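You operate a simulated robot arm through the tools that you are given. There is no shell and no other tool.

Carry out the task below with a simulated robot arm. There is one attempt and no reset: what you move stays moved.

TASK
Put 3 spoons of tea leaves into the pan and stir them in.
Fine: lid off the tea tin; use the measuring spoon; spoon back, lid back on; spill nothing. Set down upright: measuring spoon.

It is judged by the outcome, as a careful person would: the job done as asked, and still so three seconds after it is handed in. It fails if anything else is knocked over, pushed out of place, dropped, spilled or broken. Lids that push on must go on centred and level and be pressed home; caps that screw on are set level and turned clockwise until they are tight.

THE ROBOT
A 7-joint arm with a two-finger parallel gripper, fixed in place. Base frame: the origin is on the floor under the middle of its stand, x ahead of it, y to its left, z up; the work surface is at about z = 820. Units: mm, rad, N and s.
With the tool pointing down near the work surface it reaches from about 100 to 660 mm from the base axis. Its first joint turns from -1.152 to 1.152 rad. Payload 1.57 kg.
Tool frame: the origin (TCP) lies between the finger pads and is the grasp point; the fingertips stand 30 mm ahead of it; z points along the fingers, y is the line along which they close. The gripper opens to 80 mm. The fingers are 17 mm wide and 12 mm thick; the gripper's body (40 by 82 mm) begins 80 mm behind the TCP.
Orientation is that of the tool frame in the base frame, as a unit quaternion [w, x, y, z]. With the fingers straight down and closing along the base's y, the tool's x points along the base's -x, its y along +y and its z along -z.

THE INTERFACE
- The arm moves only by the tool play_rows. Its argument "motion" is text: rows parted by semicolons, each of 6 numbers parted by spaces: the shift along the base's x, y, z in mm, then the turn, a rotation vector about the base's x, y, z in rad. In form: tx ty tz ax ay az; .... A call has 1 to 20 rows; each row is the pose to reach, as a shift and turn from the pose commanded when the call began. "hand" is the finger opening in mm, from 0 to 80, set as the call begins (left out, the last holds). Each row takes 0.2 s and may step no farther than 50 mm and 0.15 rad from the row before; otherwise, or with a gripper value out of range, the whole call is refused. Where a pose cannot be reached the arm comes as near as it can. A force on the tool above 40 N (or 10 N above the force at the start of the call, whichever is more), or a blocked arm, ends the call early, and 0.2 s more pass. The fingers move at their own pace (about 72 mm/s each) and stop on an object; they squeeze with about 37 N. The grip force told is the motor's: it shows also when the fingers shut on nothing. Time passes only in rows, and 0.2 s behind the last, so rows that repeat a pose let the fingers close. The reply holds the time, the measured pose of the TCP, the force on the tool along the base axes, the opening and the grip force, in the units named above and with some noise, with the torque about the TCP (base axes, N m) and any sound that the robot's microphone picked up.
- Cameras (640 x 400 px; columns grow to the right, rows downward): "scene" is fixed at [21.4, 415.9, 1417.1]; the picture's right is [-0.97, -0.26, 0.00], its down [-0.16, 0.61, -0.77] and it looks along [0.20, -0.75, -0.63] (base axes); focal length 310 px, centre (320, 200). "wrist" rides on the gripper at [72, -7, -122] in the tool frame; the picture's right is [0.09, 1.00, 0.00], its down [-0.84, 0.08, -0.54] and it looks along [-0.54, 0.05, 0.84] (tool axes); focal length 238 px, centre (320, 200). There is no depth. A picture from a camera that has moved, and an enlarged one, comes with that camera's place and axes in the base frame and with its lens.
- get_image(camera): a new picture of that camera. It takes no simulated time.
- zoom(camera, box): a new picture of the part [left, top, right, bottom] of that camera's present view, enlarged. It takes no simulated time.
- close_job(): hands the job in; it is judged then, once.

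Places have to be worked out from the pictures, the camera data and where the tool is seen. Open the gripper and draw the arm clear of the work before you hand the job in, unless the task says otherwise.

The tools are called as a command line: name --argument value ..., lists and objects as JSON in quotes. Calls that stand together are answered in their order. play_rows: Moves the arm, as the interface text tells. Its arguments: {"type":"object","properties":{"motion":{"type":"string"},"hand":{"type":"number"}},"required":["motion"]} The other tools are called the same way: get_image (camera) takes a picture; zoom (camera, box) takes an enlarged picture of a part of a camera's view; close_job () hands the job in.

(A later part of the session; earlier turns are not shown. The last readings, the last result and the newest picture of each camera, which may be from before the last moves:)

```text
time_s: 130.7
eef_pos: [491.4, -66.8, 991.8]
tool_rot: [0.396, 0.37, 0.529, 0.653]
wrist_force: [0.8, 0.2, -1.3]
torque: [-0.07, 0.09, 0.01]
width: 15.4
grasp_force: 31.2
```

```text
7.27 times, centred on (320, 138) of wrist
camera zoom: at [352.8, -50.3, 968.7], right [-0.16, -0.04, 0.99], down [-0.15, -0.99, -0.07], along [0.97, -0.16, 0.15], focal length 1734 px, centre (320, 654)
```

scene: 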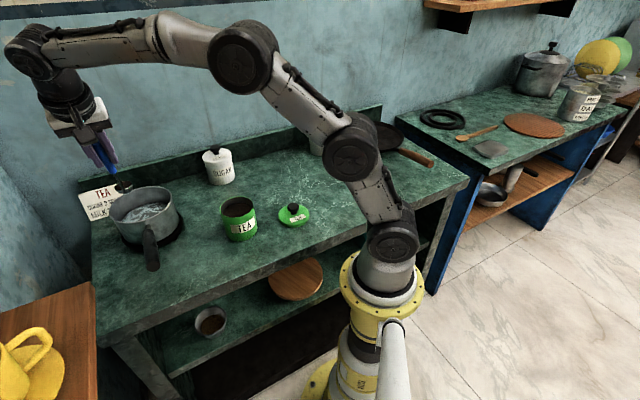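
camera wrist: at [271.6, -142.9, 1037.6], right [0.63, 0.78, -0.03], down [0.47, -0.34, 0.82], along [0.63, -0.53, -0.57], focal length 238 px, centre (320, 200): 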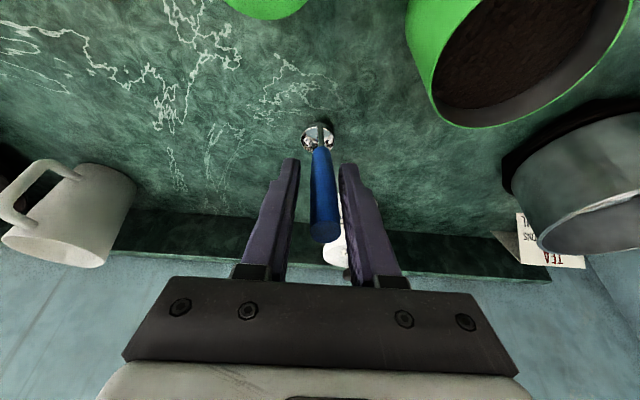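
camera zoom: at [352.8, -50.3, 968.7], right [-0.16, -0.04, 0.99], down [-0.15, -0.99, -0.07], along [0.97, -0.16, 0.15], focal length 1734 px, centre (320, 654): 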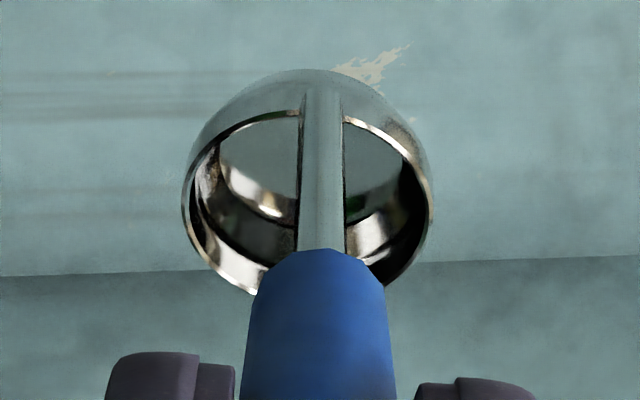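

Spoonful two is in and the bowl is clean. I un-tilt along the same path.

play_rows --motion "-1.1 -1.2 13.7 -0.1011 0.0969 0; -0.6 -0.6 27.5 -0.2022 0.1937 0; 1.5 1.5 41.2 -0.3033 0.2906 0; 5.1 5.3 54.1 -0.4044 0.3874 0; 10.1 10.5 66.2 -0.5055 0.4843 0; 16.5 17.3 77.2 -0.6066 0.5811 0; 24.2 25.3 86.7 -0.7077 0.678 0; 32.9 34.4 94.6 -0.8088 0.7748 0; 42.6 44.5 100.6 -0.9098 0.8717 0; 53 55.3 104.5 -1.0109 0.9685 0; 63.9 66.7 106.3 -1.112 1.0654 0; 75.1 78.3 105.9 -1.2131 1.1622 0; 80.7 84.3 106.1 -1.2637 1.2107 0; 80.7 84.3 106.1 -1.2637 1.2107 0"

get_image --camera "scene"

zoom --camera "wrist" --box '[270, 90, 370, 180]'

```text
time_s: 133.7
eef_pos: [572.1, 16.9, 1098.3]
tool_rot: [0.179, 0.364, 0.911, -0.071]
wrist_force: [0.4, 0.5, -0.4]
torque: [0.04, 0.05, -0.02]
width: 15.6
grasp_force: 31.6
```

```text
taken
```

scene: 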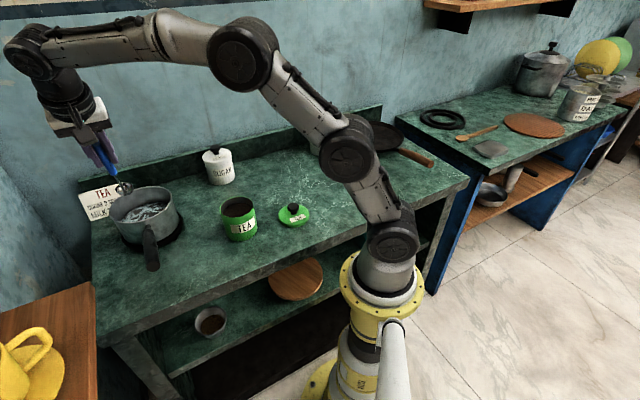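

```text
4.44 times, centred on (320, 135) of wrist
camera zoom: at [486.5, 89.7, 1183.7], right [0.62, 0.78, -0.03], down [0.47, -0.34, 0.82], along [0.63, -0.53, -0.57], focal length 1059 px, centre (320, 489)
```

zoom: 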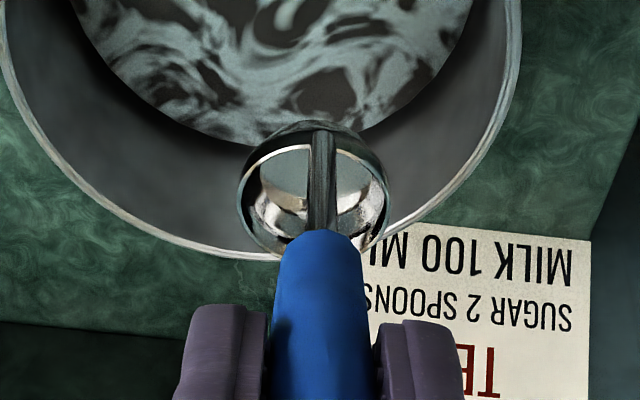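

Two spoons done. The spoon slid again by about 6 mm during the un-tilt (still well within the pads), so I adapt my geometry and will un-tilt slower next time. Back to above the tin for spoonful three.

play_rows --motion "-15 -4.6 0 0 0 0; -45 -13.8 0 0 0 0; -80 -24.6 0 0 0 0; -115 -35.3 0 0 0 0; -150 -46.1 0 0 0 0; -185 -56.9 0 0 0 0; -217 -66.7 0 0 0 0; -236 -72.5 -2 0 0 0; -243.4 -74.8 -4 0 0 0; -243.4 -74.8 -4 0 0 0"

play_rows --motion "11.1 -10.7 3.6 0.0969 0.1011 0; 23 -22.1 4.6 0.1937 0.2022 0; 35.2 -33.8 3 0.2906 0.3033 0; 47.7 -45.7 -1.3 0.3874 0.4044 0; 59.9 -57.4 -8.5 0.4843 0.5055 0; 59.9 -57.4 -8.5 0.4843 0.5055 0"

zoom --camera "wrist" --box '[230, 60, 410, 220]'

zoom --camera "scene" --box '[200, 140, 280, 250]'

```text
time_s: 135.8
eef_pos: [330.2, -58.5, 1096.5]
tool_rot: [0.179, 0.364, 0.911, -0.07]
wrist_force: [-0.8, -0.3, -0.7]
torque: [0.01, 0.06, -0.05]
width: 15.2
grasp_force: 30.9
```

```text
time_s: 137.2
eef_pos: [390.1, -116.0, 1087.0]
tool_rot: [-0.145, 0.367, 0.917, 0.059]
wrist_force: [-0.6, 1.4, -1.3]
torque: [-0.01, -0.02, 0.01]
width: 15.7
grasp_force: 30.9
```

```text
2.50 times, centred on (320, 140) of wrist
camera zoom: at [362.6, -100.9, 1223.7], right [0.62, 0.78, 0.03], down [0.75, -0.61, 0.26], along [0.22, -0.14, -0.97], focal length 596 px, centre (320, 350)
```

zoom: 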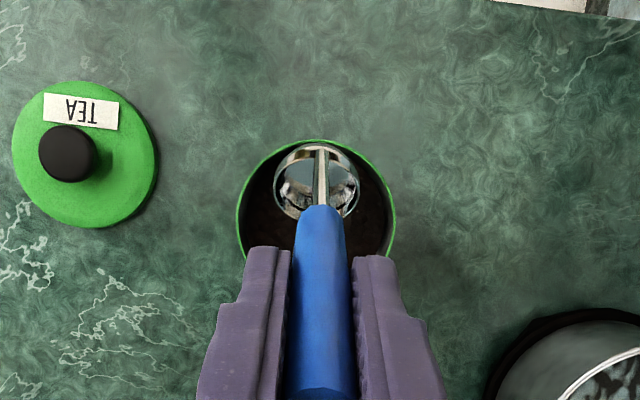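

```text
3.64 times, centred on (240, 195) of scene
camera zoom: at [21.5, 415.9, 1417.1], right [-0.97, -0.26, 0.0], down [-0.16, 0.61, -0.77], along [0.2, -0.75, -0.63], focal length 1127 px, centre (611, 218)
```

zoom: 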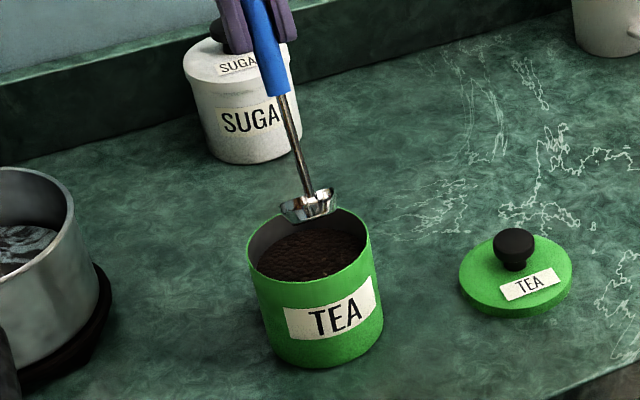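

The tipped bowl is now ~17 mm toward the tin's back wall, so I shift it 7 mm toward the middle while plunging, then level it under the leaves as before.

play_rows --motion "2.5 -2.4 -8 0 0 0; 5 -4.8 -20 0 0 0; 5 -4.8 -34 0 0 0; 5 -4.8 -46 0 0 0; 5.5 -5.3 -56 0 0 0; 6.5 -6.2 -64 0 0 0; 8 -7.7 -71 0 0 0; 8 -7.7 -71 0 0 0"

play_rows --motion "-13.1 12.5 1.8 -0.0969 -0.1011 0; -26.4 25.3 0.7 -0.1937 -0.2022 0; -39.4 37.8 -3.1 -0.2906 -0.3033 0; -52.2 50 -9.5 -0.3874 -0.4044 0; -64.2 61.5 -18.5 -0.4843 -0.5055 0; -64.2 61.5 -22 -0.4843 -0.5055 0; -64.2 61.5 -25 -0.4843 -0.5055 0; -64.2 61.5 -25 -0.4843 -0.5055 0"

zoom --camera "scene" --box '[200, 140, 280, 250]'

zoom --camera "wrist" --box '[230, 60, 410, 220]'

```text
time_s: 139.1
eef_pos: [396.4, -124.0, 1014.7]
tool_rot: [-0.145, 0.366, 0.917, 0.059]
wrist_force: [0.1, 0.1, -1.4]
torque: [-0.05, -0.03, -0.01]
width: 15.7
grasp_force: 31.0
```

```text
time_s: 140.8
eef_pos: [333.1, -61.8, 989.9]
tool_rot: [0.179, 0.364, 0.911, -0.071]
wrist_force: [0.0, 0.1, -0.4]
torque: [0.02, 0.02, -0.01]
width: 15.5
grasp_force: 31.2
```

```text
3.64 times, centred on (240, 195) of scene
camera zoom: at [21.4, 415.9, 1417.1], right [-0.97, -0.26, 0.0], down [-0.16, 0.61, -0.77], along [0.2, -0.75, -0.63], focal length 1127 px, centre (611, 218)
```

zoom: 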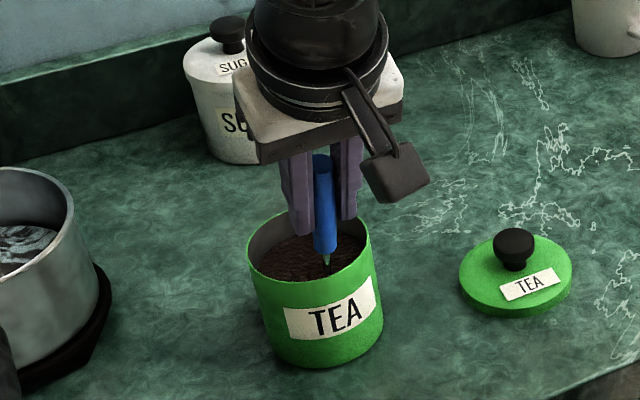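

```text
2.50 times, centred on (320, 140) of wrist
camera zoom: at [246.9, 10.6, 1074.5], right [0.62, 0.78, -0.03], down [0.47, -0.34, 0.82], along [0.63, -0.53, -0.57], focal length 596 px, centre (320, 350)
```

zoom: 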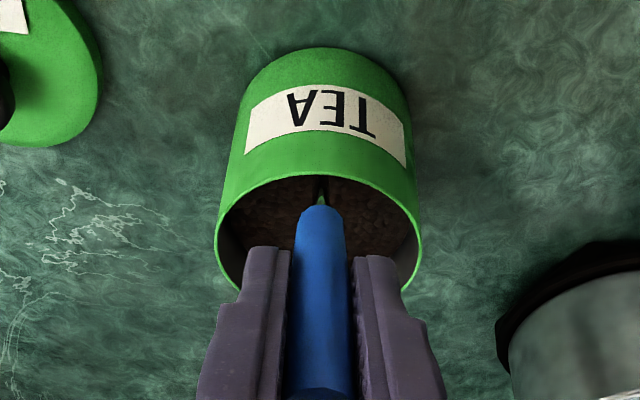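

Fully submerged again. I lift it slowly out.

play_rows --motion "0 0 4 0 0 0; 0 0 8 0 0 0; 0 0 12 0 0 0; 0 0 16 0 0 0; 0 0 21 0 0 0; 0 0 27 0 0 0; 0 0 35 0 0 0; 0 0 45 0 0 0; 0 0 56 0 0 0; 0 0 68 0 0 0; 0 0 80 0 0 0; 0 0 92 0 0 0; 0 0 104 0 0 0; 0 0 112 0 0 0; 0 0 115 0 0 0; 0 0 115 0 0 0"

zoom --camera "scene" --box '[200, 140, 280, 250]'

zoom --camera "wrist" --box '[280, 110, 360, 170]'

```text
time_s: 144.2
eef_pos: [332.1, -62.3, 1103.7]
tool_rot: [0.178, 0.365, 0.911, -0.071]
wrist_force: [0.3, -0.1, -0.2]
torque: [0.02, 0.02, 0.02]
width: 15.5
grasp_force: 31.3
```

```text
3.64 times, centred on (240, 195) of scene
camera zoom: at [21.5, 415.9, 1417.1], right [-0.97, -0.26, 0.0], down [-0.16, 0.61, -0.77], along [0.2, -0.75, -0.63], focal length 1127 px, centre (611, 218)
```

zoom: 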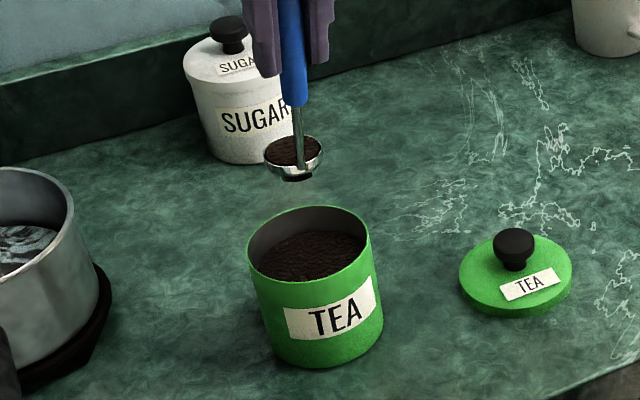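

```text
6.67 times, centred on (320, 140) of wrist
camera zoom: at [246.5, 9.9, 1189.6], right [0.62, 0.78, -0.03], down [0.47, -0.34, 0.82], along [0.63, -0.53, -0.57], focal length 1589 px, centre (320, 600)
```

zoom: 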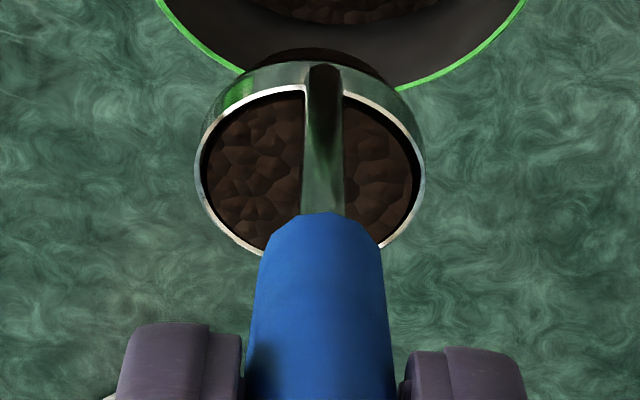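

Spoonful three is level-full. I carry it slowly to the pan.

play_rows --motion "4.8 1.6 0 0 0 0; 14.3 4.8 0 0 0 0; 28.5 9.6 0 0 0 0; 45.2 15.2 0 0 0 0; 61.8 20.8 0 0 0 0; 78.5 26.4 0 0 0 0; 95.1 32 0 0 0 0; 111.8 37.6 0 0 0 0; 128.4 43.3 0 0 0 0; 145.1 48.9 0 0 0 0; 161.7 54.5 0 0 0 0; 178.4 60.1 0 0 0 0; 195 65.7 0 0 0 0; 209.3 70.5 0 0 0 0; 221.2 74.5 0 0 0 0; 230.7 77.7 0 0 0 0; 237.8 80.1 0 0 0 0; 237.8 80.1 0 0 0 0"

get_image --camera "scene"

zoom --camera "wrist" --box '[230, 20, 410, 180]'

```text
time_s: 148.1
eef_pos: [568.4, 17.8, 1105.4]
tool_rot: [0.179, 0.365, 0.911, -0.072]
wrist_force: [-0.1, 0.5, -0.9]
torque: [0.03, 0.05, 0.04]
width: 15.5
grasp_force: 31.0
```

```text
taken
```

scene: 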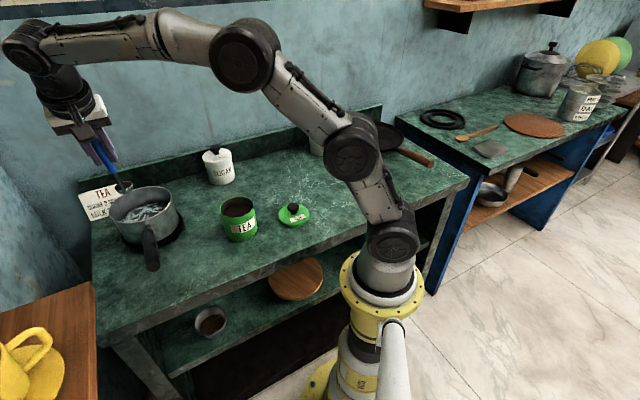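

```text
2.50 times, centred on (320, 100) of wrist
camera zoom: at [484.1, 90.5, 1189.1], right [0.62, 0.78, -0.03], down [0.47, -0.34, 0.82], along [0.63, -0.53, -0.57], focal length 596 px, centre (320, 450)
```

zoom: 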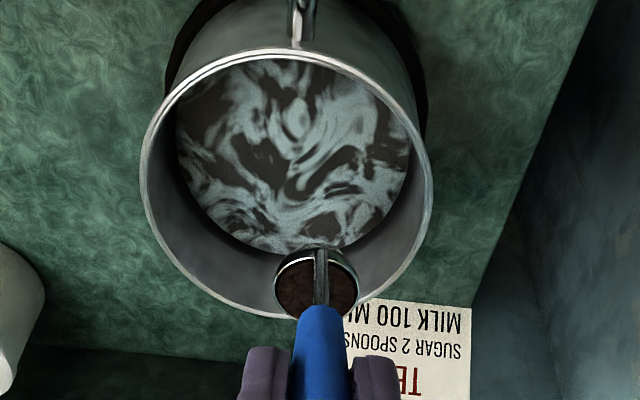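

The third spoonful is over the pan. I pour with the same slow, paused tilt.

play_rows --motion "-11.6 -12.1 -1 0.1011 -0.0969 0; -23 -24 -4.3 0.2022 -0.1937 0; -34 -35.5 -9.8 0.3033 -0.2906 0; -44.3 -46.2 -17.5 0.4044 -0.3874 0; -53.8 -56.1 -27.3 0.5055 -0.4843 0; -53.8 -56.1 -27.3 0.5055 -0.4843 0; -53.8 -56.1 -27.3 0.5055 -0.4843 0; -58.2 -60.7 -32.8 0.556 -0.5327 0; -62.2 -64.9 -38.8 0.6066 -0.5811 0; -66 -68.9 -45.2 0.6571 -0.6295 0; -69.4 -72.4 -51.9 0.7077 -0.678 0; -72.6 -75.7 -59 0.7582 -0.7264 0; -75.3 -78.6 -66.4 0.8088 -0.7748 0; -75.3 -78.6 -66.4 0.8088 -0.7748 0"

zoom --camera "scene" --box '[80, 130, 260, 250]'

zoom --camera "wrist" --box '[200, 20, 380, 180]'

```text
time_s: 151.1
eef_pos: [495.1, -61.7, 1039.1]
tool_rot: [0.346, 0.402, 0.734, 0.424]
wrist_force: [0.0, 0.1, -0.5]
torque: [-0.05, 0.08, -0.02]
width: 15.4
grasp_force: 30.7
```

```text
3.33 times, centred on (170, 190) of scene
camera zoom: at [21.5, 415.9, 1417.1], right [-0.97, -0.26, 0.0], down [-0.16, 0.61, -0.77], along [0.2, -0.75, -0.63], focal length 1033 px, centre (820, 233)
```

zoom: 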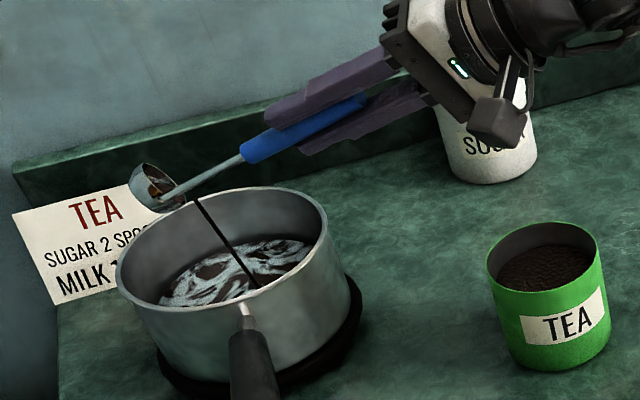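

```text
2.50 times, centred on (290, 100) of wrist
camera zoom: at [358.3, -41.5, 1068.9], right [0.26, 0.4, 0.88], down [-0.07, -0.9, 0.43], along [0.96, -0.17, -0.2], focal length 596 px, centre (395, 450)
```

zoom: 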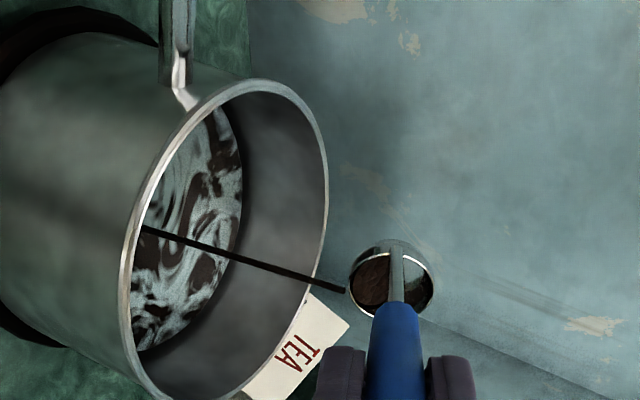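

Flowing into the pan as before. I finish the tilt and hold until the bowl is empty.

play_rows --motion "-2.4 -2.5 -7.6 0.0506 -0.0485 0; -4.4 -4.6 -15.5 0.1011 -0.0969 0; -6.1 -6.4 -23.5 0.1517 -0.1453 0; -7.3 -7.7 -31.7 0.2022 -0.1937 0; -7.3 -7.7 -31.7 0.2022 -0.1937 0; -7.3 -7.7 -31.7 0.2022 -0.1937 0; -8.1 -8.6 -34 0.2528 -0.2422 0; -8.6 -9.1 -36.4 0.3033 -0.2906 0; -8.7 -9.1 -39.8 0.3539 -0.339 0; -8.3 -8.7 -43.2 0.4044 -0.3874 0; -7.5 -7.9 -46.5 0.4549 -0.4358 0; -7.5 -7.9 -46.5 0.4549 -0.4358 0; -7.5 -7.9 -46.5 0.4549 -0.4358 0; -7.5 -7.9 -46.5 0.4549 -0.4358 0"

zoom --camera "scene" --box '[80, 130, 260, 250]'

zoom --camera "wrist" --box '[290, 110, 350, 165]'

```text
time_s: 154.1
eef_pos: [487.4, -68.7, 990.7]
tool_rot: [0.396, 0.37, 0.529, 0.653]
wrist_force: [0.5, 0.6, -1.7]
torque: [-0.02, 0.09, -0.02]
width: 15.5
grasp_force: 31.5
```

```text
3.33 times, centred on (170, 190) of scene
camera zoom: at [21.5, 415.9, 1417.1], right [-0.97, -0.26, 0.0], down [-0.16, 0.61, -0.77], along [0.2, -0.75, -0.63], focal length 1033 px, centre (820, 233)
```

zoom: 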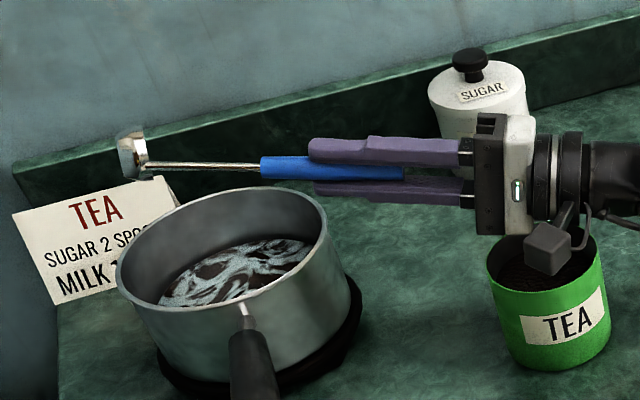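

```text
7.27 times, centred on (320, 138) of wrist
camera zoom: at [348.9, -50.5, 968.7], right [-0.16, -0.04, 0.99], down [-0.15, -0.99, -0.07], along [0.97, -0.16, 0.15], focal length 1734 px, centre (320, 654)
```

zoom: 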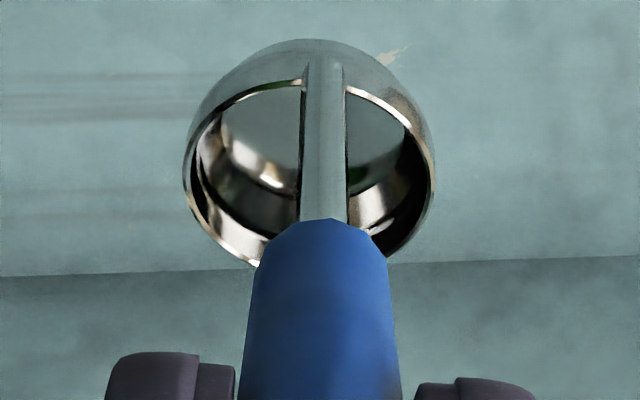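

All three spoonfuls are in and the bowl is empty. I un-tilt at half speed to limit slipping in the grip.

play_rows --motion "-0.8 -0.8 7.3 -0.0506 0.0485 0; -1.2 -1.2 14.7 -0.1011 0.0969 0; -1.1 -1.2 22.1 -0.1517 0.1453 0; -0.6 -0.6 29.5 -0.2022 0.1937 0; 0.2 0.2 36.8 -0.2528 0.2422 0; 1.5 1.5 44 -0.3033 0.2906 0; 3.1 3.2 51 -0.3539 0.339 0; 5.1 5.3 57.9 -0.4044 0.3874 0; 7.5 7.9 64.5 -0.4549 0.4358 0; 10.4 10.8 70.9 -0.5055 0.4843 0; 13.5 14.1 77 -0.556 0.5327 0; 16.9 17.7 82.7 -0.6066 0.5811 0"

play_rows --motion "3.7 3.9 5.4 -0.0506 0.0485 0; 7.8 8.2 10.4 -0.1011 0.0969 0; 12.2 12.7 14.9 -0.1517 0.1453 0; 16.8 17.5 19 -0.2022 0.1937 0; 21.7 22.6 22.7 -0.2528 0.2422 0; 26.8 27.9 25.8 -0.3033 0.2906 0; 32 33.4 28.4 -0.3539 0.339 0; 37.4 39.1 30.4 -0.4044 0.3874 0; 43 44.8 31.9 -0.4549 0.4358 0; 48.6 50.8 32.9 -0.5055 0.4843 0; 54.3 56.7 33.2 -0.556 0.5327 0; 60.1 62.8 33 -0.6066 0.5811 0; 65.9 68.8 32.2 -0.6571 0.6295 0; 65.9 68.8 32.2 -0.6571 0.6295 0"

get_image --camera "wrist"

zoom --camera "wrist" --box '[270, 90, 370, 180]'

zoom --camera "scene" --box '[80, 110, 200, 250]'

```text
time_s: 156.7
eef_pos: [506.0, -50.3, 1074.8]
tool_rot: [0.321, 0.406, 0.787, 0.336]
wrist_force: [-0.3, 0.3, 0.5]
torque: [-0.03, 0.1, 0.01]
width: 15.6
grasp_force: 30.6
```

```text
time_s: 159.7
eef_pos: [571.4, 16.5, 1107.4]
tool_rot: [0.179, 0.364, 0.911, -0.072]
wrist_force: [-0.3, 0.6, -1.2]
torque: [0.03, 0.0, -0.02]
width: 15.5
grasp_force: 31.3
```

```text
taken
camera wrist: at [484.8, 90.0, 1192.2], right [0.62, 0.78, -0.03], down [0.47, -0.34, 0.82], along [0.63, -0.53, -0.57], focal length 238 px, centre (320, 200)
```

wrist: 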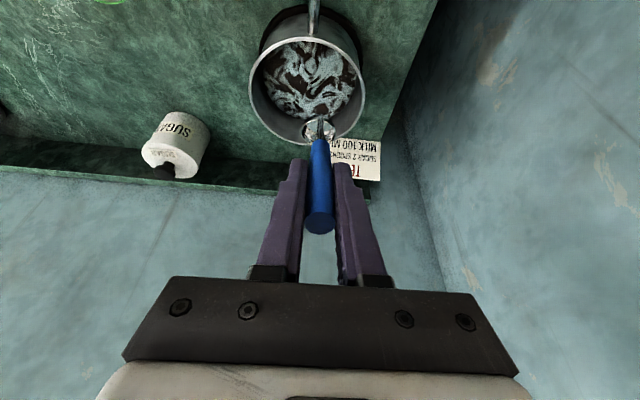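

```text
4.44 times, centred on (320, 135) of wrist
camera zoom: at [484.8, 90.0, 1192.2], right [0.62, 0.78, -0.03], down [0.47, -0.34, 0.82], along [0.63, -0.53, -0.57], focal length 1059 px, centre (320, 489)
```

zoom: 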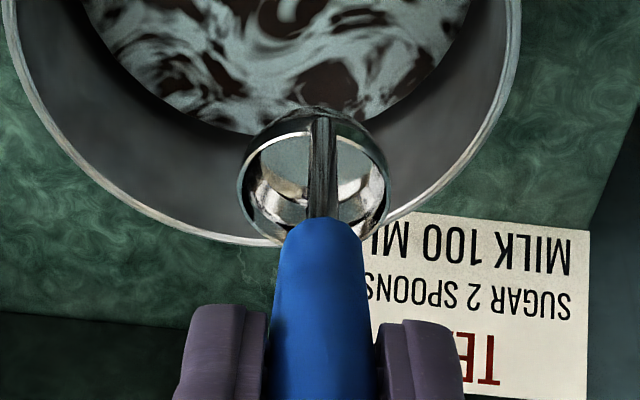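

```text
2.86 times, centred on (140, 180) of scene
camera zoom: at [21.5, 415.9, 1417.1], right [-0.97, -0.26, 0.0], down [-0.16, 0.61, -0.77], along [0.2, -0.75, -0.63], focal length 886 px, centre (834, 257)
```

zoom: 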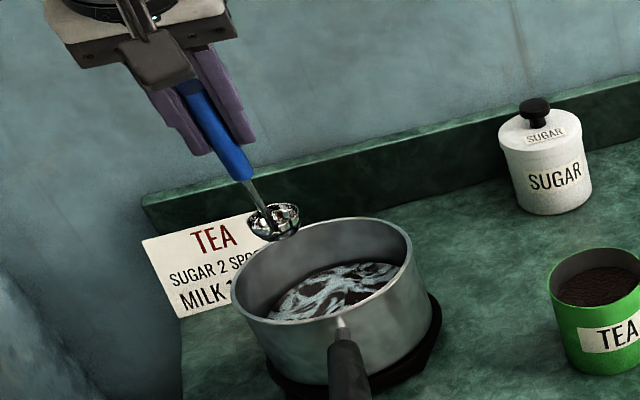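

The spoon is level again above the pan. For stirring I lean the handle a bit more upright (0.2 rad) so it clears the rim, and bring the bowl over the pan's centre.

play_rows --motion "5 -11.5 -6 0.0461 0.0481 0; 10 -23 -14 0.0923 0.0963 0; 14.6 -34.6 -24.5 0.1384 0.1444 0; 14.6 -34.6 -24.5 0.1384 0.1444 0"

get_image --camera "wrist"

zoom --camera "scene" --box '[80, 110, 200, 250]'

```text
time_s: 160.7
eef_pos: [586.0, -18.0, 1081.0]
tool_rot: [0.087, 0.37, 0.925, -0.033]
wrist_force: [-0.6, 0.2, -0.9]
torque: [0.01, 0.01, 0.0]
width: 15.3
grasp_force: 31.1
```

```text
taken
camera wrist: at [514.2, 41.6, 1187.8], right [0.62, 0.78, -0.02], down [0.58, -0.44, 0.69], along [0.53, -0.44, -0.73], focal length 238 px, centre (320, 200)
```

wrist: 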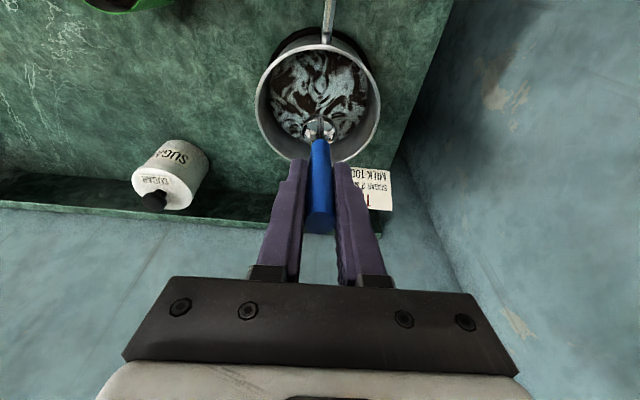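

```text
2.86 times, centred on (140, 180) of scene
camera zoom: at [21.5, 415.9, 1417.1], right [-0.97, -0.26, 0.0], down [-0.16, 0.61, -0.77], along [0.2, -0.75, -0.63], focal length 886 px, centre (834, 257)
```

zoom: 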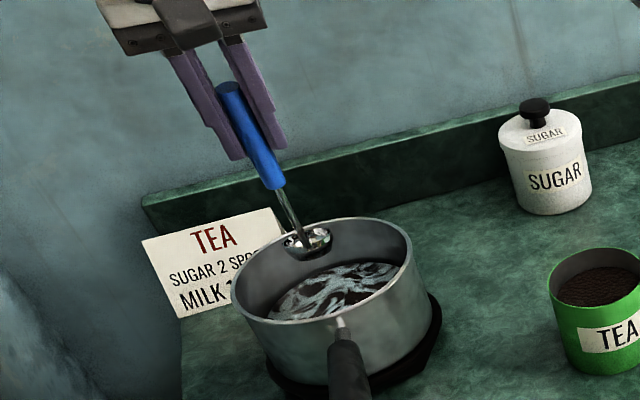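

The bowl is over the pan's middle, just above the rim. I lower it 70 mm into the pan and check where the liquid is.

play_rows --motion "0 0 -15 0 0 0; 0 0 -30 0 0 0; 0 0 -45 0 0 0; 0 0 -58 0 0 0; 0 0 -70 0 0 0; 0 0 -70 0 0 0"

zoom --camera "wrist" --box '[220, 20, 420, 180]'

zoom --camera "scene" --box '[90, 150, 200, 250]'

```text
time_s: 162.1
eef_pos: [585.9, -15.9, 1012.0]
tool_rot: [0.086, 0.369, 0.925, -0.033]
wrist_force: [0.2, 0.2, -0.9]
torque: [0.03, 0.04, -0.02]
width: 15.3
grasp_force: 30.7
```

```text
2.50 times, centred on (320, 100) of wrist
camera zoom: at [513.5, 42.8, 1118.0], right [0.62, 0.78, -0.02], down [0.58, -0.44, 0.69], along [0.53, -0.44, -0.73], focal length 596 px, centre (320, 450)
```

zoom: 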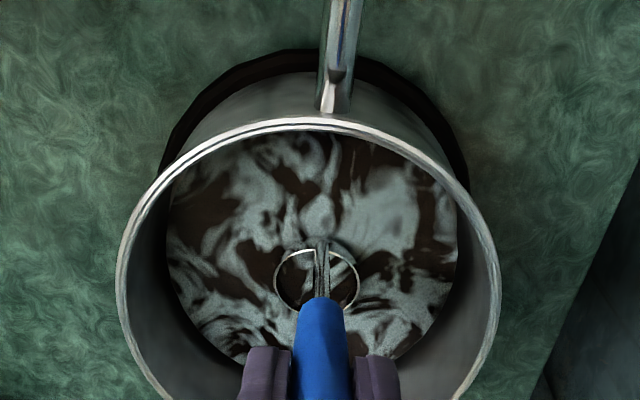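

```text
4.00 times, centred on (145, 200) of scene
camera zoom: at [21.5, 415.9, 1417.1], right [-0.97, -0.26, 0.0], down [-0.16, 0.61, -0.77], along [0.2, -0.75, -0.63], focal length 1240 px, centre (1020, 200)
```

zoom: 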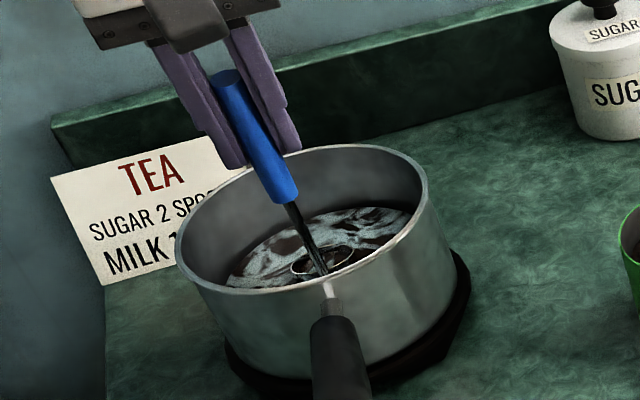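

The bowl is already at the liquid's surface (about z≈880). I lower it 17 mm further into the liquid, watching for any touch of the pan floor.

play_rows --motion "0 0 -5 0 0 0; 0 0 -10 0 0 0; 0 0 -14 0 0 0; 0 0 -17 0 0 0; 0 0 -17 0 0 0"

zoom --camera "wrist" --box '[220, 20, 420, 180]'

zoom --camera "scene" --box '[90, 150, 200, 250]'

```text
time_s: 163.2
eef_pos: [585.8, -15.6, 997.6]
tool_rot: [0.089, 0.37, 0.924, -0.033]
wrist_force: [0.6, 0.4, 1.4]
torque: [-0.04, -0.01, 0.0]
width: 15.6
grasp_force: 31.5
```

```text
2.50 times, centred on (320, 100) of wrist
camera zoom: at [513.6, 43.1, 1101.8], right [0.62, 0.78, -0.01], down [0.57, -0.44, 0.69], along [0.53, -0.44, -0.72], focal length 596 px, centre (320, 450)
```

zoom: 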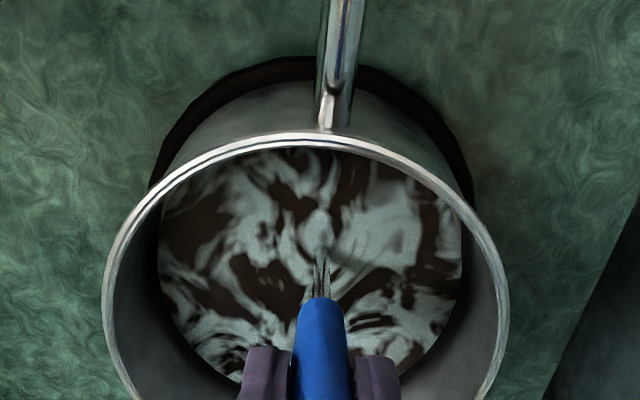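

```text
4.00 times, centred on (145, 200) of scene
camera zoom: at [21.4, 415.9, 1417.1], right [-0.97, -0.26, 0.0], down [-0.16, 0.61, -0.77], along [0.2, -0.75, -0.63], focal length 1240 px, centre (1020, 200)
```

zoom: 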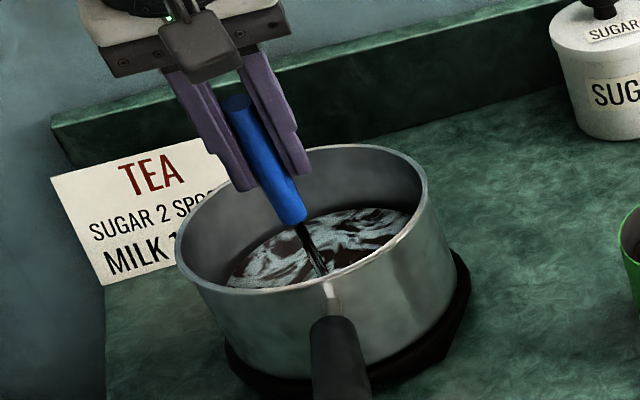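

The bowl is submerged; a slight 1–2 N hints that its bottom just touches the pan floor, so I raise 3 mm and start gentle circles of 25 mm radius.

play_rows --motion "0 0 2 0 0 0; 5 0 3.5 0 0 0; 12 4 3.5 0 0 0; 15 13 3.5 0 0 0; 7.7 23.8 3.5 0 0 0; -7.7 23.8 3.5 0 0 0; -20.2 14.7 3.5 0 0 0; -25 0 3.5 0 0 0; -20.2 -14.7 3.5 0 0 0; -7.7 -23.8 3.5 0 0 0; 7.7 -23.8 3.5 0 0 0; 20.2 -14.7 3.5 0 0 0; 25 0 3.5 0 0 0; 20.2 14.7 3.5 0 0 0; 7.7 23.8 3.5 0 0 0; -7.7 23.8 3.5 0 0 0; -20.2 14.7 3.5 0 0 0; -25 0 3.5 0 0 0; -20.2 -14.7 3.5 0 0 0; -7.7 -23.8 3.5 0 0 0"

zoom --camera "wrist" --box '[220, 20, 420, 180]'

zoom --camera "scene" --box '[90, 150, 200, 250]'

```text
time_s: 167.4
eef_pos: [577.2, -39.0, 999.9]
tool_rot: [0.087, 0.369, 0.925, -0.034]
wrist_force: [-0.1, -0.3, -0.8]
torque: [0.02, -0.01, 0.0]
width: 15.8
grasp_force: 31.5
```

```text
2.50 times, centred on (320, 100) of wrist
camera zoom: at [504.9, 19.5, 1104.9], right [0.62, 0.78, -0.02], down [0.58, -0.44, 0.69], along [0.53, -0.44, -0.73], focal length 596 px, centre (320, 450)
```

zoom: 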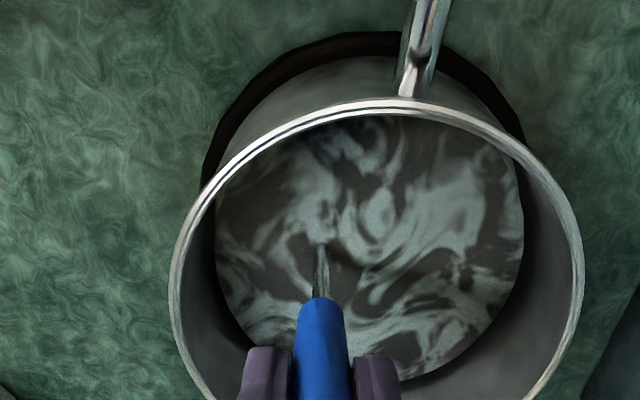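

```text
4.00 times, centred on (145, 200) of scene
camera zoom: at [21.4, 415.9, 1417.1], right [-0.97, -0.26, 0.0], down [-0.16, 0.61, -0.77], along [0.2, -0.75, -0.64], focal length 1240 px, centre (1020, 200)
```

zoom: 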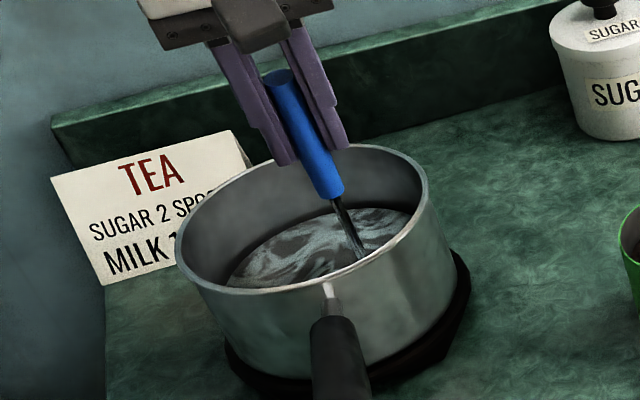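

The dark streaks are blending in and nothing touches the pan. I keep stirring: two more circles per call.

play_rows --motion "15.4 0 0 0 0 0; 27.9 9.1 0 0 0 0; 32.7 23.8 0 0 0 0; 27.9 38.5 0 0 0 0; 15.4 47.6 0 0 0 0; 0 47.6 0 0 0 0; -12.5 38.5 0 0 0 0; -17.3 23.8 0 0 0 0; -12.5 9.1 0 0 0 0; 0 0 0 0 0 0; 15.4 0 0 0 0 0; 27.9 9.1 0 0 0 0; 32.7 23.8 0 0 0 0; 27.9 38.5 0 0 0 0; 15.4 47.6 0 0 0 0; 0 47.6 0 0 0 0; -12.5 38.5 0 0 0 0; -17.3 23.8 0 0 0 0; -12.5 9.1 0 0 0 0; 0 0 0 0 0 0"

play_rows --motion "15.4 0 0 0 0 0; 27.9 9.1 0 0 0 0; 32.7 23.8 0 0 0 0; 27.9 38.5 0 0 0 0; 15.4 47.6 0 0 0 0; 0 47.6 0 0 0 0; -12.5 38.5 0 0 0 0; -17.3 23.8 0 0 0 0; -12.5 9.1 0 0 0 0; 0 0 0 0 0 0; 15.4 0 0 0 0 0; 27.9 9.1 0 0 0 0; 32.7 23.8 0 0 0 0; 27.9 38.5 0 0 0 0; 15.4 47.6 0 0 0 0; 0 47.6 0 0 0 0; -12.5 38.5 0 0 0 0; -17.3 23.8 0 0 0 0; -12.5 9.1 0 0 0 0; 0 0 0 0 0 0"

zoom --camera "wrist" --box '[220, 20, 420, 180]'

zoom --camera "scene" --box '[90, 150, 200, 250]'

```text
time_s: 171.7
eef_pos: [578.1, -39.9, 1000.2]
tool_rot: [0.087, 0.369, 0.925, -0.033]
wrist_force: [0.1, 0.6, -0.3]
torque: [0.03, 0.02, -0.01]
width: 15.7
grasp_force: 31.2
```

```text
time_s: 175.8
eef_pos: [575.9, -39.5, 1000.0]
tool_rot: [0.087, 0.369, 0.925, -0.034]
wrist_force: [0.4, 1.0, -1.6]
torque: [0.02, 0.02, 0.05]
width: 15.5
grasp_force: 30.8
```

```text
2.50 times, centred on (320, 100) of wrist
camera zoom: at [504.8, 19.0, 1103.9], right [0.62, 0.78, -0.02], down [0.58, -0.44, 0.69], along [0.53, -0.44, -0.73], focal length 596 px, centre (320, 450)
```

zoom: 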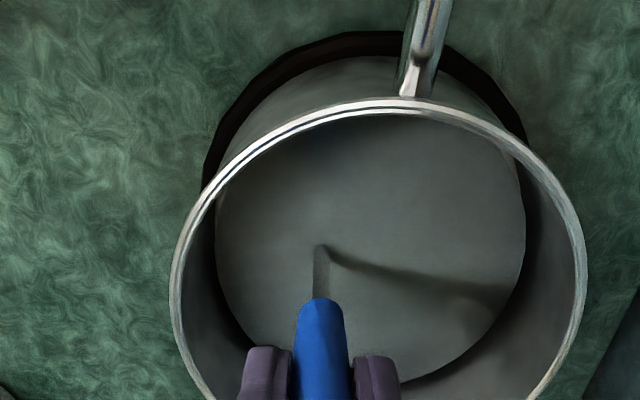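

```text
4.00 times, centred on (145, 200) of scene
camera zoom: at [21.4, 415.9, 1417.1], right [-0.97, -0.26, 0.0], down [-0.16, 0.61, -0.77], along [0.2, -0.75, -0.64], focal length 1240 px, centre (1020, 200)
```

zoom: 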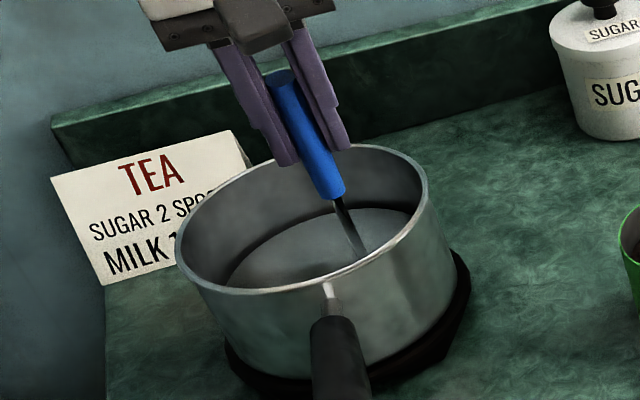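

The liquid is now evenly coloured: stirred in. I bring the spoon to the pan's middle, lift it slowly out and level it over the pan to see what liquid it still holds.

play_rows --motion "4 12 0 0 0 0; 7.7 23.8 2 0 0 0; 7.7 23.8 8 0 0 0; 7.7 23.8 16 0 0 0; 7.7 23.8 25 0 0 0; 7.7 23.8 34 0 0 0; 7.7 23.8 43 0 0 0; 7.7 23.8 52 0 0 0; 7.7 23.8 61 0 0 0; 7.7 23.8 70 0 0 0; 7.7 23.8 78 0 0 0; 5.5 29 85 -0.023 -0.0241 0; 3 35 90 -0.0461 -0.0481 0; 0.5 41 95 -0.0692 -0.0722 0; -2 47 100 -0.0923 -0.0963 0; -4.5 53 104 -0.1153 -0.1203 0; -6.9 58.4 108 -0.1384 -0.1444 0; -6.9 58.4 108 -0.1384 -0.1444 0"

zoom --camera "wrist" --box '[270, 90, 370, 180]'

zoom --camera "scene" --box '[80, 130, 200, 250]'

```text
time_s: 179.7
eef_pos: [571.6, 18.1, 1108.0]
tool_rot: [0.179, 0.364, 0.911, -0.071]
wrist_force: [-0.3, 0.4, -0.8]
torque: [0.06, 0.02, 0.01]
width: 15.5
grasp_force: 31.7
```

```text
4.44 times, centred on (320, 135) of wrist
camera zoom: at [485.6, 91.0, 1191.9], right [0.62, 0.78, -0.03], down [0.47, -0.34, 0.82], along [0.63, -0.53, -0.57], focal length 1059 px, centre (320, 489)
```

zoom: 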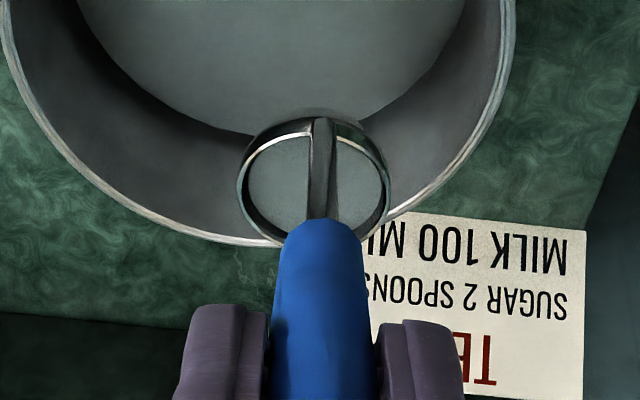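

```text
3.33 times, centred on (140, 190) of scene
camera zoom: at [21.5, 415.9, 1417.1], right [-0.97, -0.26, 0.0], down [-0.16, 0.61, -0.77], along [0.2, -0.75, -0.63], focal length 1033 px, centre (920, 233)
```

zoom: 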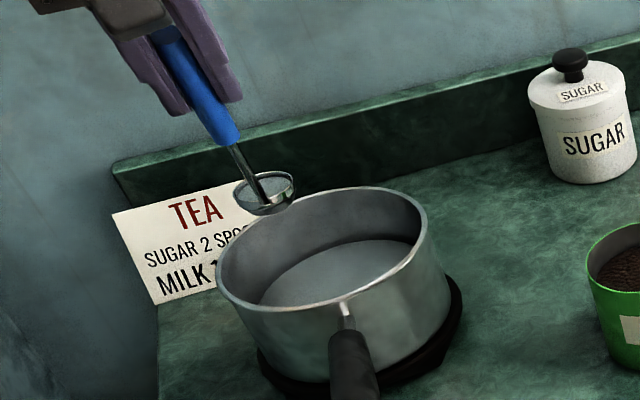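

The bowl holds a spoonful of the liquid, so I pour it back into the pan with the same tilt, starting even slower.

play_rows --motion "-5.8 -6.1 -0.2 0.0506 -0.0485 0; -11.6 -12.1 -1 0.1011 -0.0969 0; -17.3 -18.1 -2.3 0.1517 -0.1453 0; -23 -24 -4.3 0.2022 -0.1937 0; -28.5 -29.8 -6.8 0.2528 -0.2422 0; -34 -35.5 -9.8 0.3033 -0.2906 0; -39.2 -40.9 -13.4 0.3539 -0.339 0; -44.3 -46.2 -17.5 0.4044 -0.3874 0; -49.1 -51.3 -22.2 0.4549 -0.4358 0; -53.8 -56.1 -27.3 0.5055 -0.4843 0"

zoom --camera "scene" --box '[80, 130, 200, 250]'

zoom --camera "wrist" --box '[200, 20, 380, 180]'

```text
time_s: 181.8
eef_pos: [515.6, -37.6, 1079.4]
tool_rot: [0.294, 0.404, 0.831, 0.245]
wrist_force: [0.6, 0.5, -0.8]
torque: [-0.02, 0.09, -0.02]
width: 15.5
grasp_force: 30.7
```

```text
3.33 times, centred on (140, 190) of scene
camera zoom: at [21.5, 415.9, 1417.1], right [-0.97, -0.26, 0.0], down [-0.16, 0.61, -0.77], along [0.2, -0.75, -0.64], focal length 1033 px, centre (920, 233)
```

zoom: 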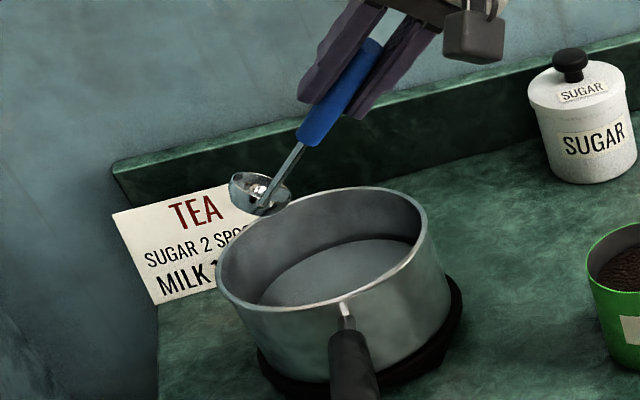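

```text
2.50 times, centred on (290, 100) of wrist
camera zoom: at [393.6, -4.2, 1139.1], right [0.48, 0.63, 0.62], down [0.09, -0.73, 0.68], along [0.87, -0.27, -0.4], focal length 596 px, centre (395, 450)
```

zoom: 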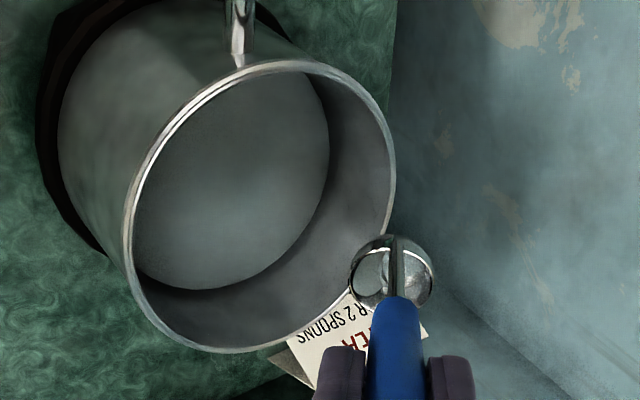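

Most of the liquid has already run back into the pan. I tilt further to 1.4 rad to drain the rest.

play_rows --motion "-4.4 -4.6 -5.5 0.0506 -0.0485 0; -8.4 -8.8 -11.5 0.1011 -0.0969 0; -12.2 -12.8 -17.9 0.1517 -0.1453 0; -15.6 -16.3 -24.6 0.2022 -0.1937 0; -18.8 -19.6 -31.7 0.2528 -0.2422 0; -21.6 -22.5 -39.1 0.3033 -0.2906 0; -24 -25 -46.7 0.3539 -0.339 0; -26 -27.2 -54.6 0.4044 -0.3874 0; -27.7 -28.9 -62.6 0.4549 -0.4358 0; -28.9 -30.2 -70.8 0.5055 -0.4843 0; -28.9 -30.2 -70.8 0.5055 -0.4843 0; -28.9 -30.2 -70.8 0.5055 -0.4843 0"

zoom --camera "scene" --box '[105, 155, 165, 205]'

zoom --camera "wrist" --box '[290, 110, 350, 165]'

```text
time_s: 184.4
eef_pos: [488.9, -67.0, 1008.1]
tool_rot: [0.373, 0.393, 0.65, 0.533]
wrist_force: [0.9, 0.0, -0.9]
torque: [-0.05, 0.11, 0.0]
width: 15.5
grasp_force: 30.7
```

```text
8.00 times, centred on (135, 180) of scene
camera zoom: at [21.5, 415.9, 1417.1], right [-0.97, -0.26, 0.0], down [-0.16, 0.61, -0.77], along [0.2, -0.75, -0.63], focal length 2479 px, centre (1800, 360)
```

zoom: 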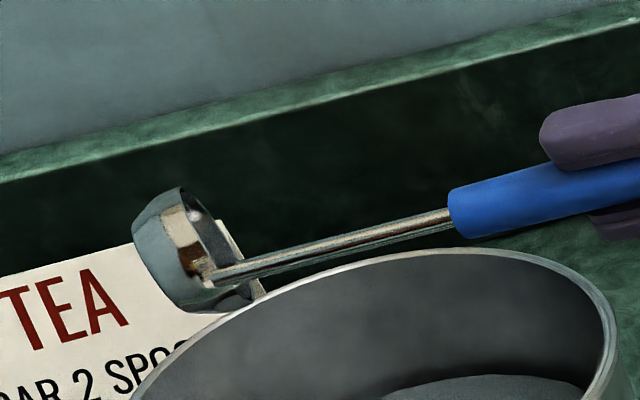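

```text
7.27 times, centred on (320, 138) of wrist
camera zoom: at [347.2, -52.3, 1015.2], right [0.08, 0.21, 0.98], down [-0.14, -0.97, 0.22], along [0.99, -0.15, -0.04], focal length 1734 px, centre (320, 654)
```

zoom: 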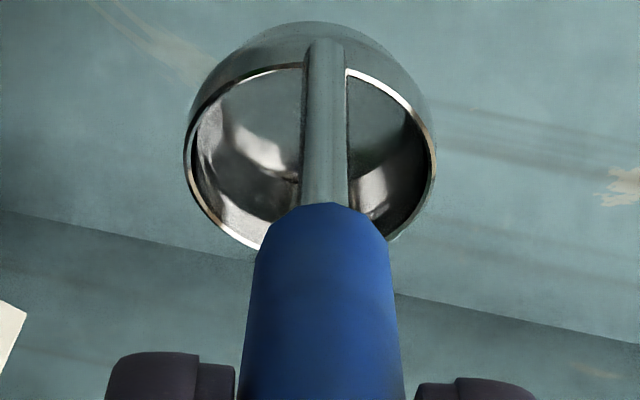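

It looks empty; I tip it slightly past horizontal for a moment to shed the last drops.

play_rows --motion "-0.8 -0.9 -4.3 0.0506 -0.0485 0; -1.3 -1.4 -8.7 0.1011 -0.0969 0; -1.4 -1.4 -13.1 0.1517 -0.1453 0; -1.4 -1.4 -16 0.2022 -0.1937 0; -1.4 -1.4 -16 0.2022 -0.1937 0; -1.4 -1.4 -16 0.2022 -0.1937 0; -1.4 -1.4 -16 0.2022 -0.1937 0"

zoom --camera "wrist" --box '[290, 110, 350, 165]'

zoom --camera "scene" --box '[80, 130, 260, 250]'

```text
time_s: 186.1
eef_pos: [486.4, -68.7, 992.1]
tool_rot: [0.393, 0.376, 0.554, 0.631]
wrist_force: [0.1, 0.2, -0.8]
torque: [-0.04, 0.11, -0.02]
width: 15.7
grasp_force: 30.8
```

```text
7.27 times, centred on (320, 138) of wrist
camera zoom: at [347.2, -52.7, 974.9], right [-0.12, 0.01, 0.99], down [-0.16, -0.99, -0.01], along [0.98, -0.16, 0.12], focal length 1734 px, centre (320, 654)
```

zoom: 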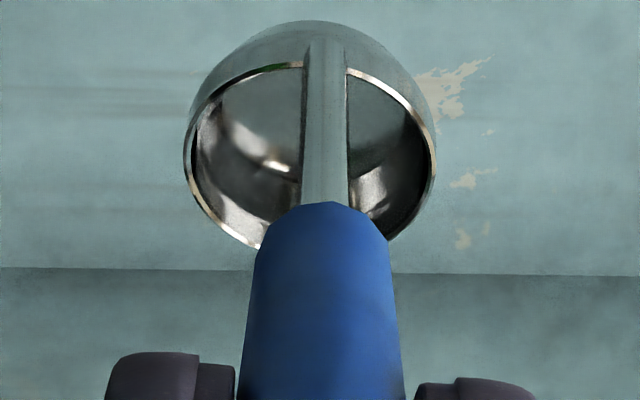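

```text
3.33 times, centred on (170, 190) of scene
camera zoom: at [21.5, 415.9, 1417.1], right [-0.97, -0.26, 0.0], down [-0.16, 0.61, -0.77], along [0.2, -0.75, -0.63], focal length 1033 px, centre (820, 233)
```

zoom: 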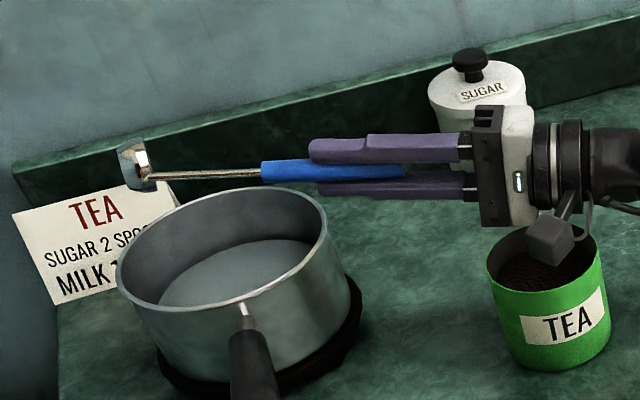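

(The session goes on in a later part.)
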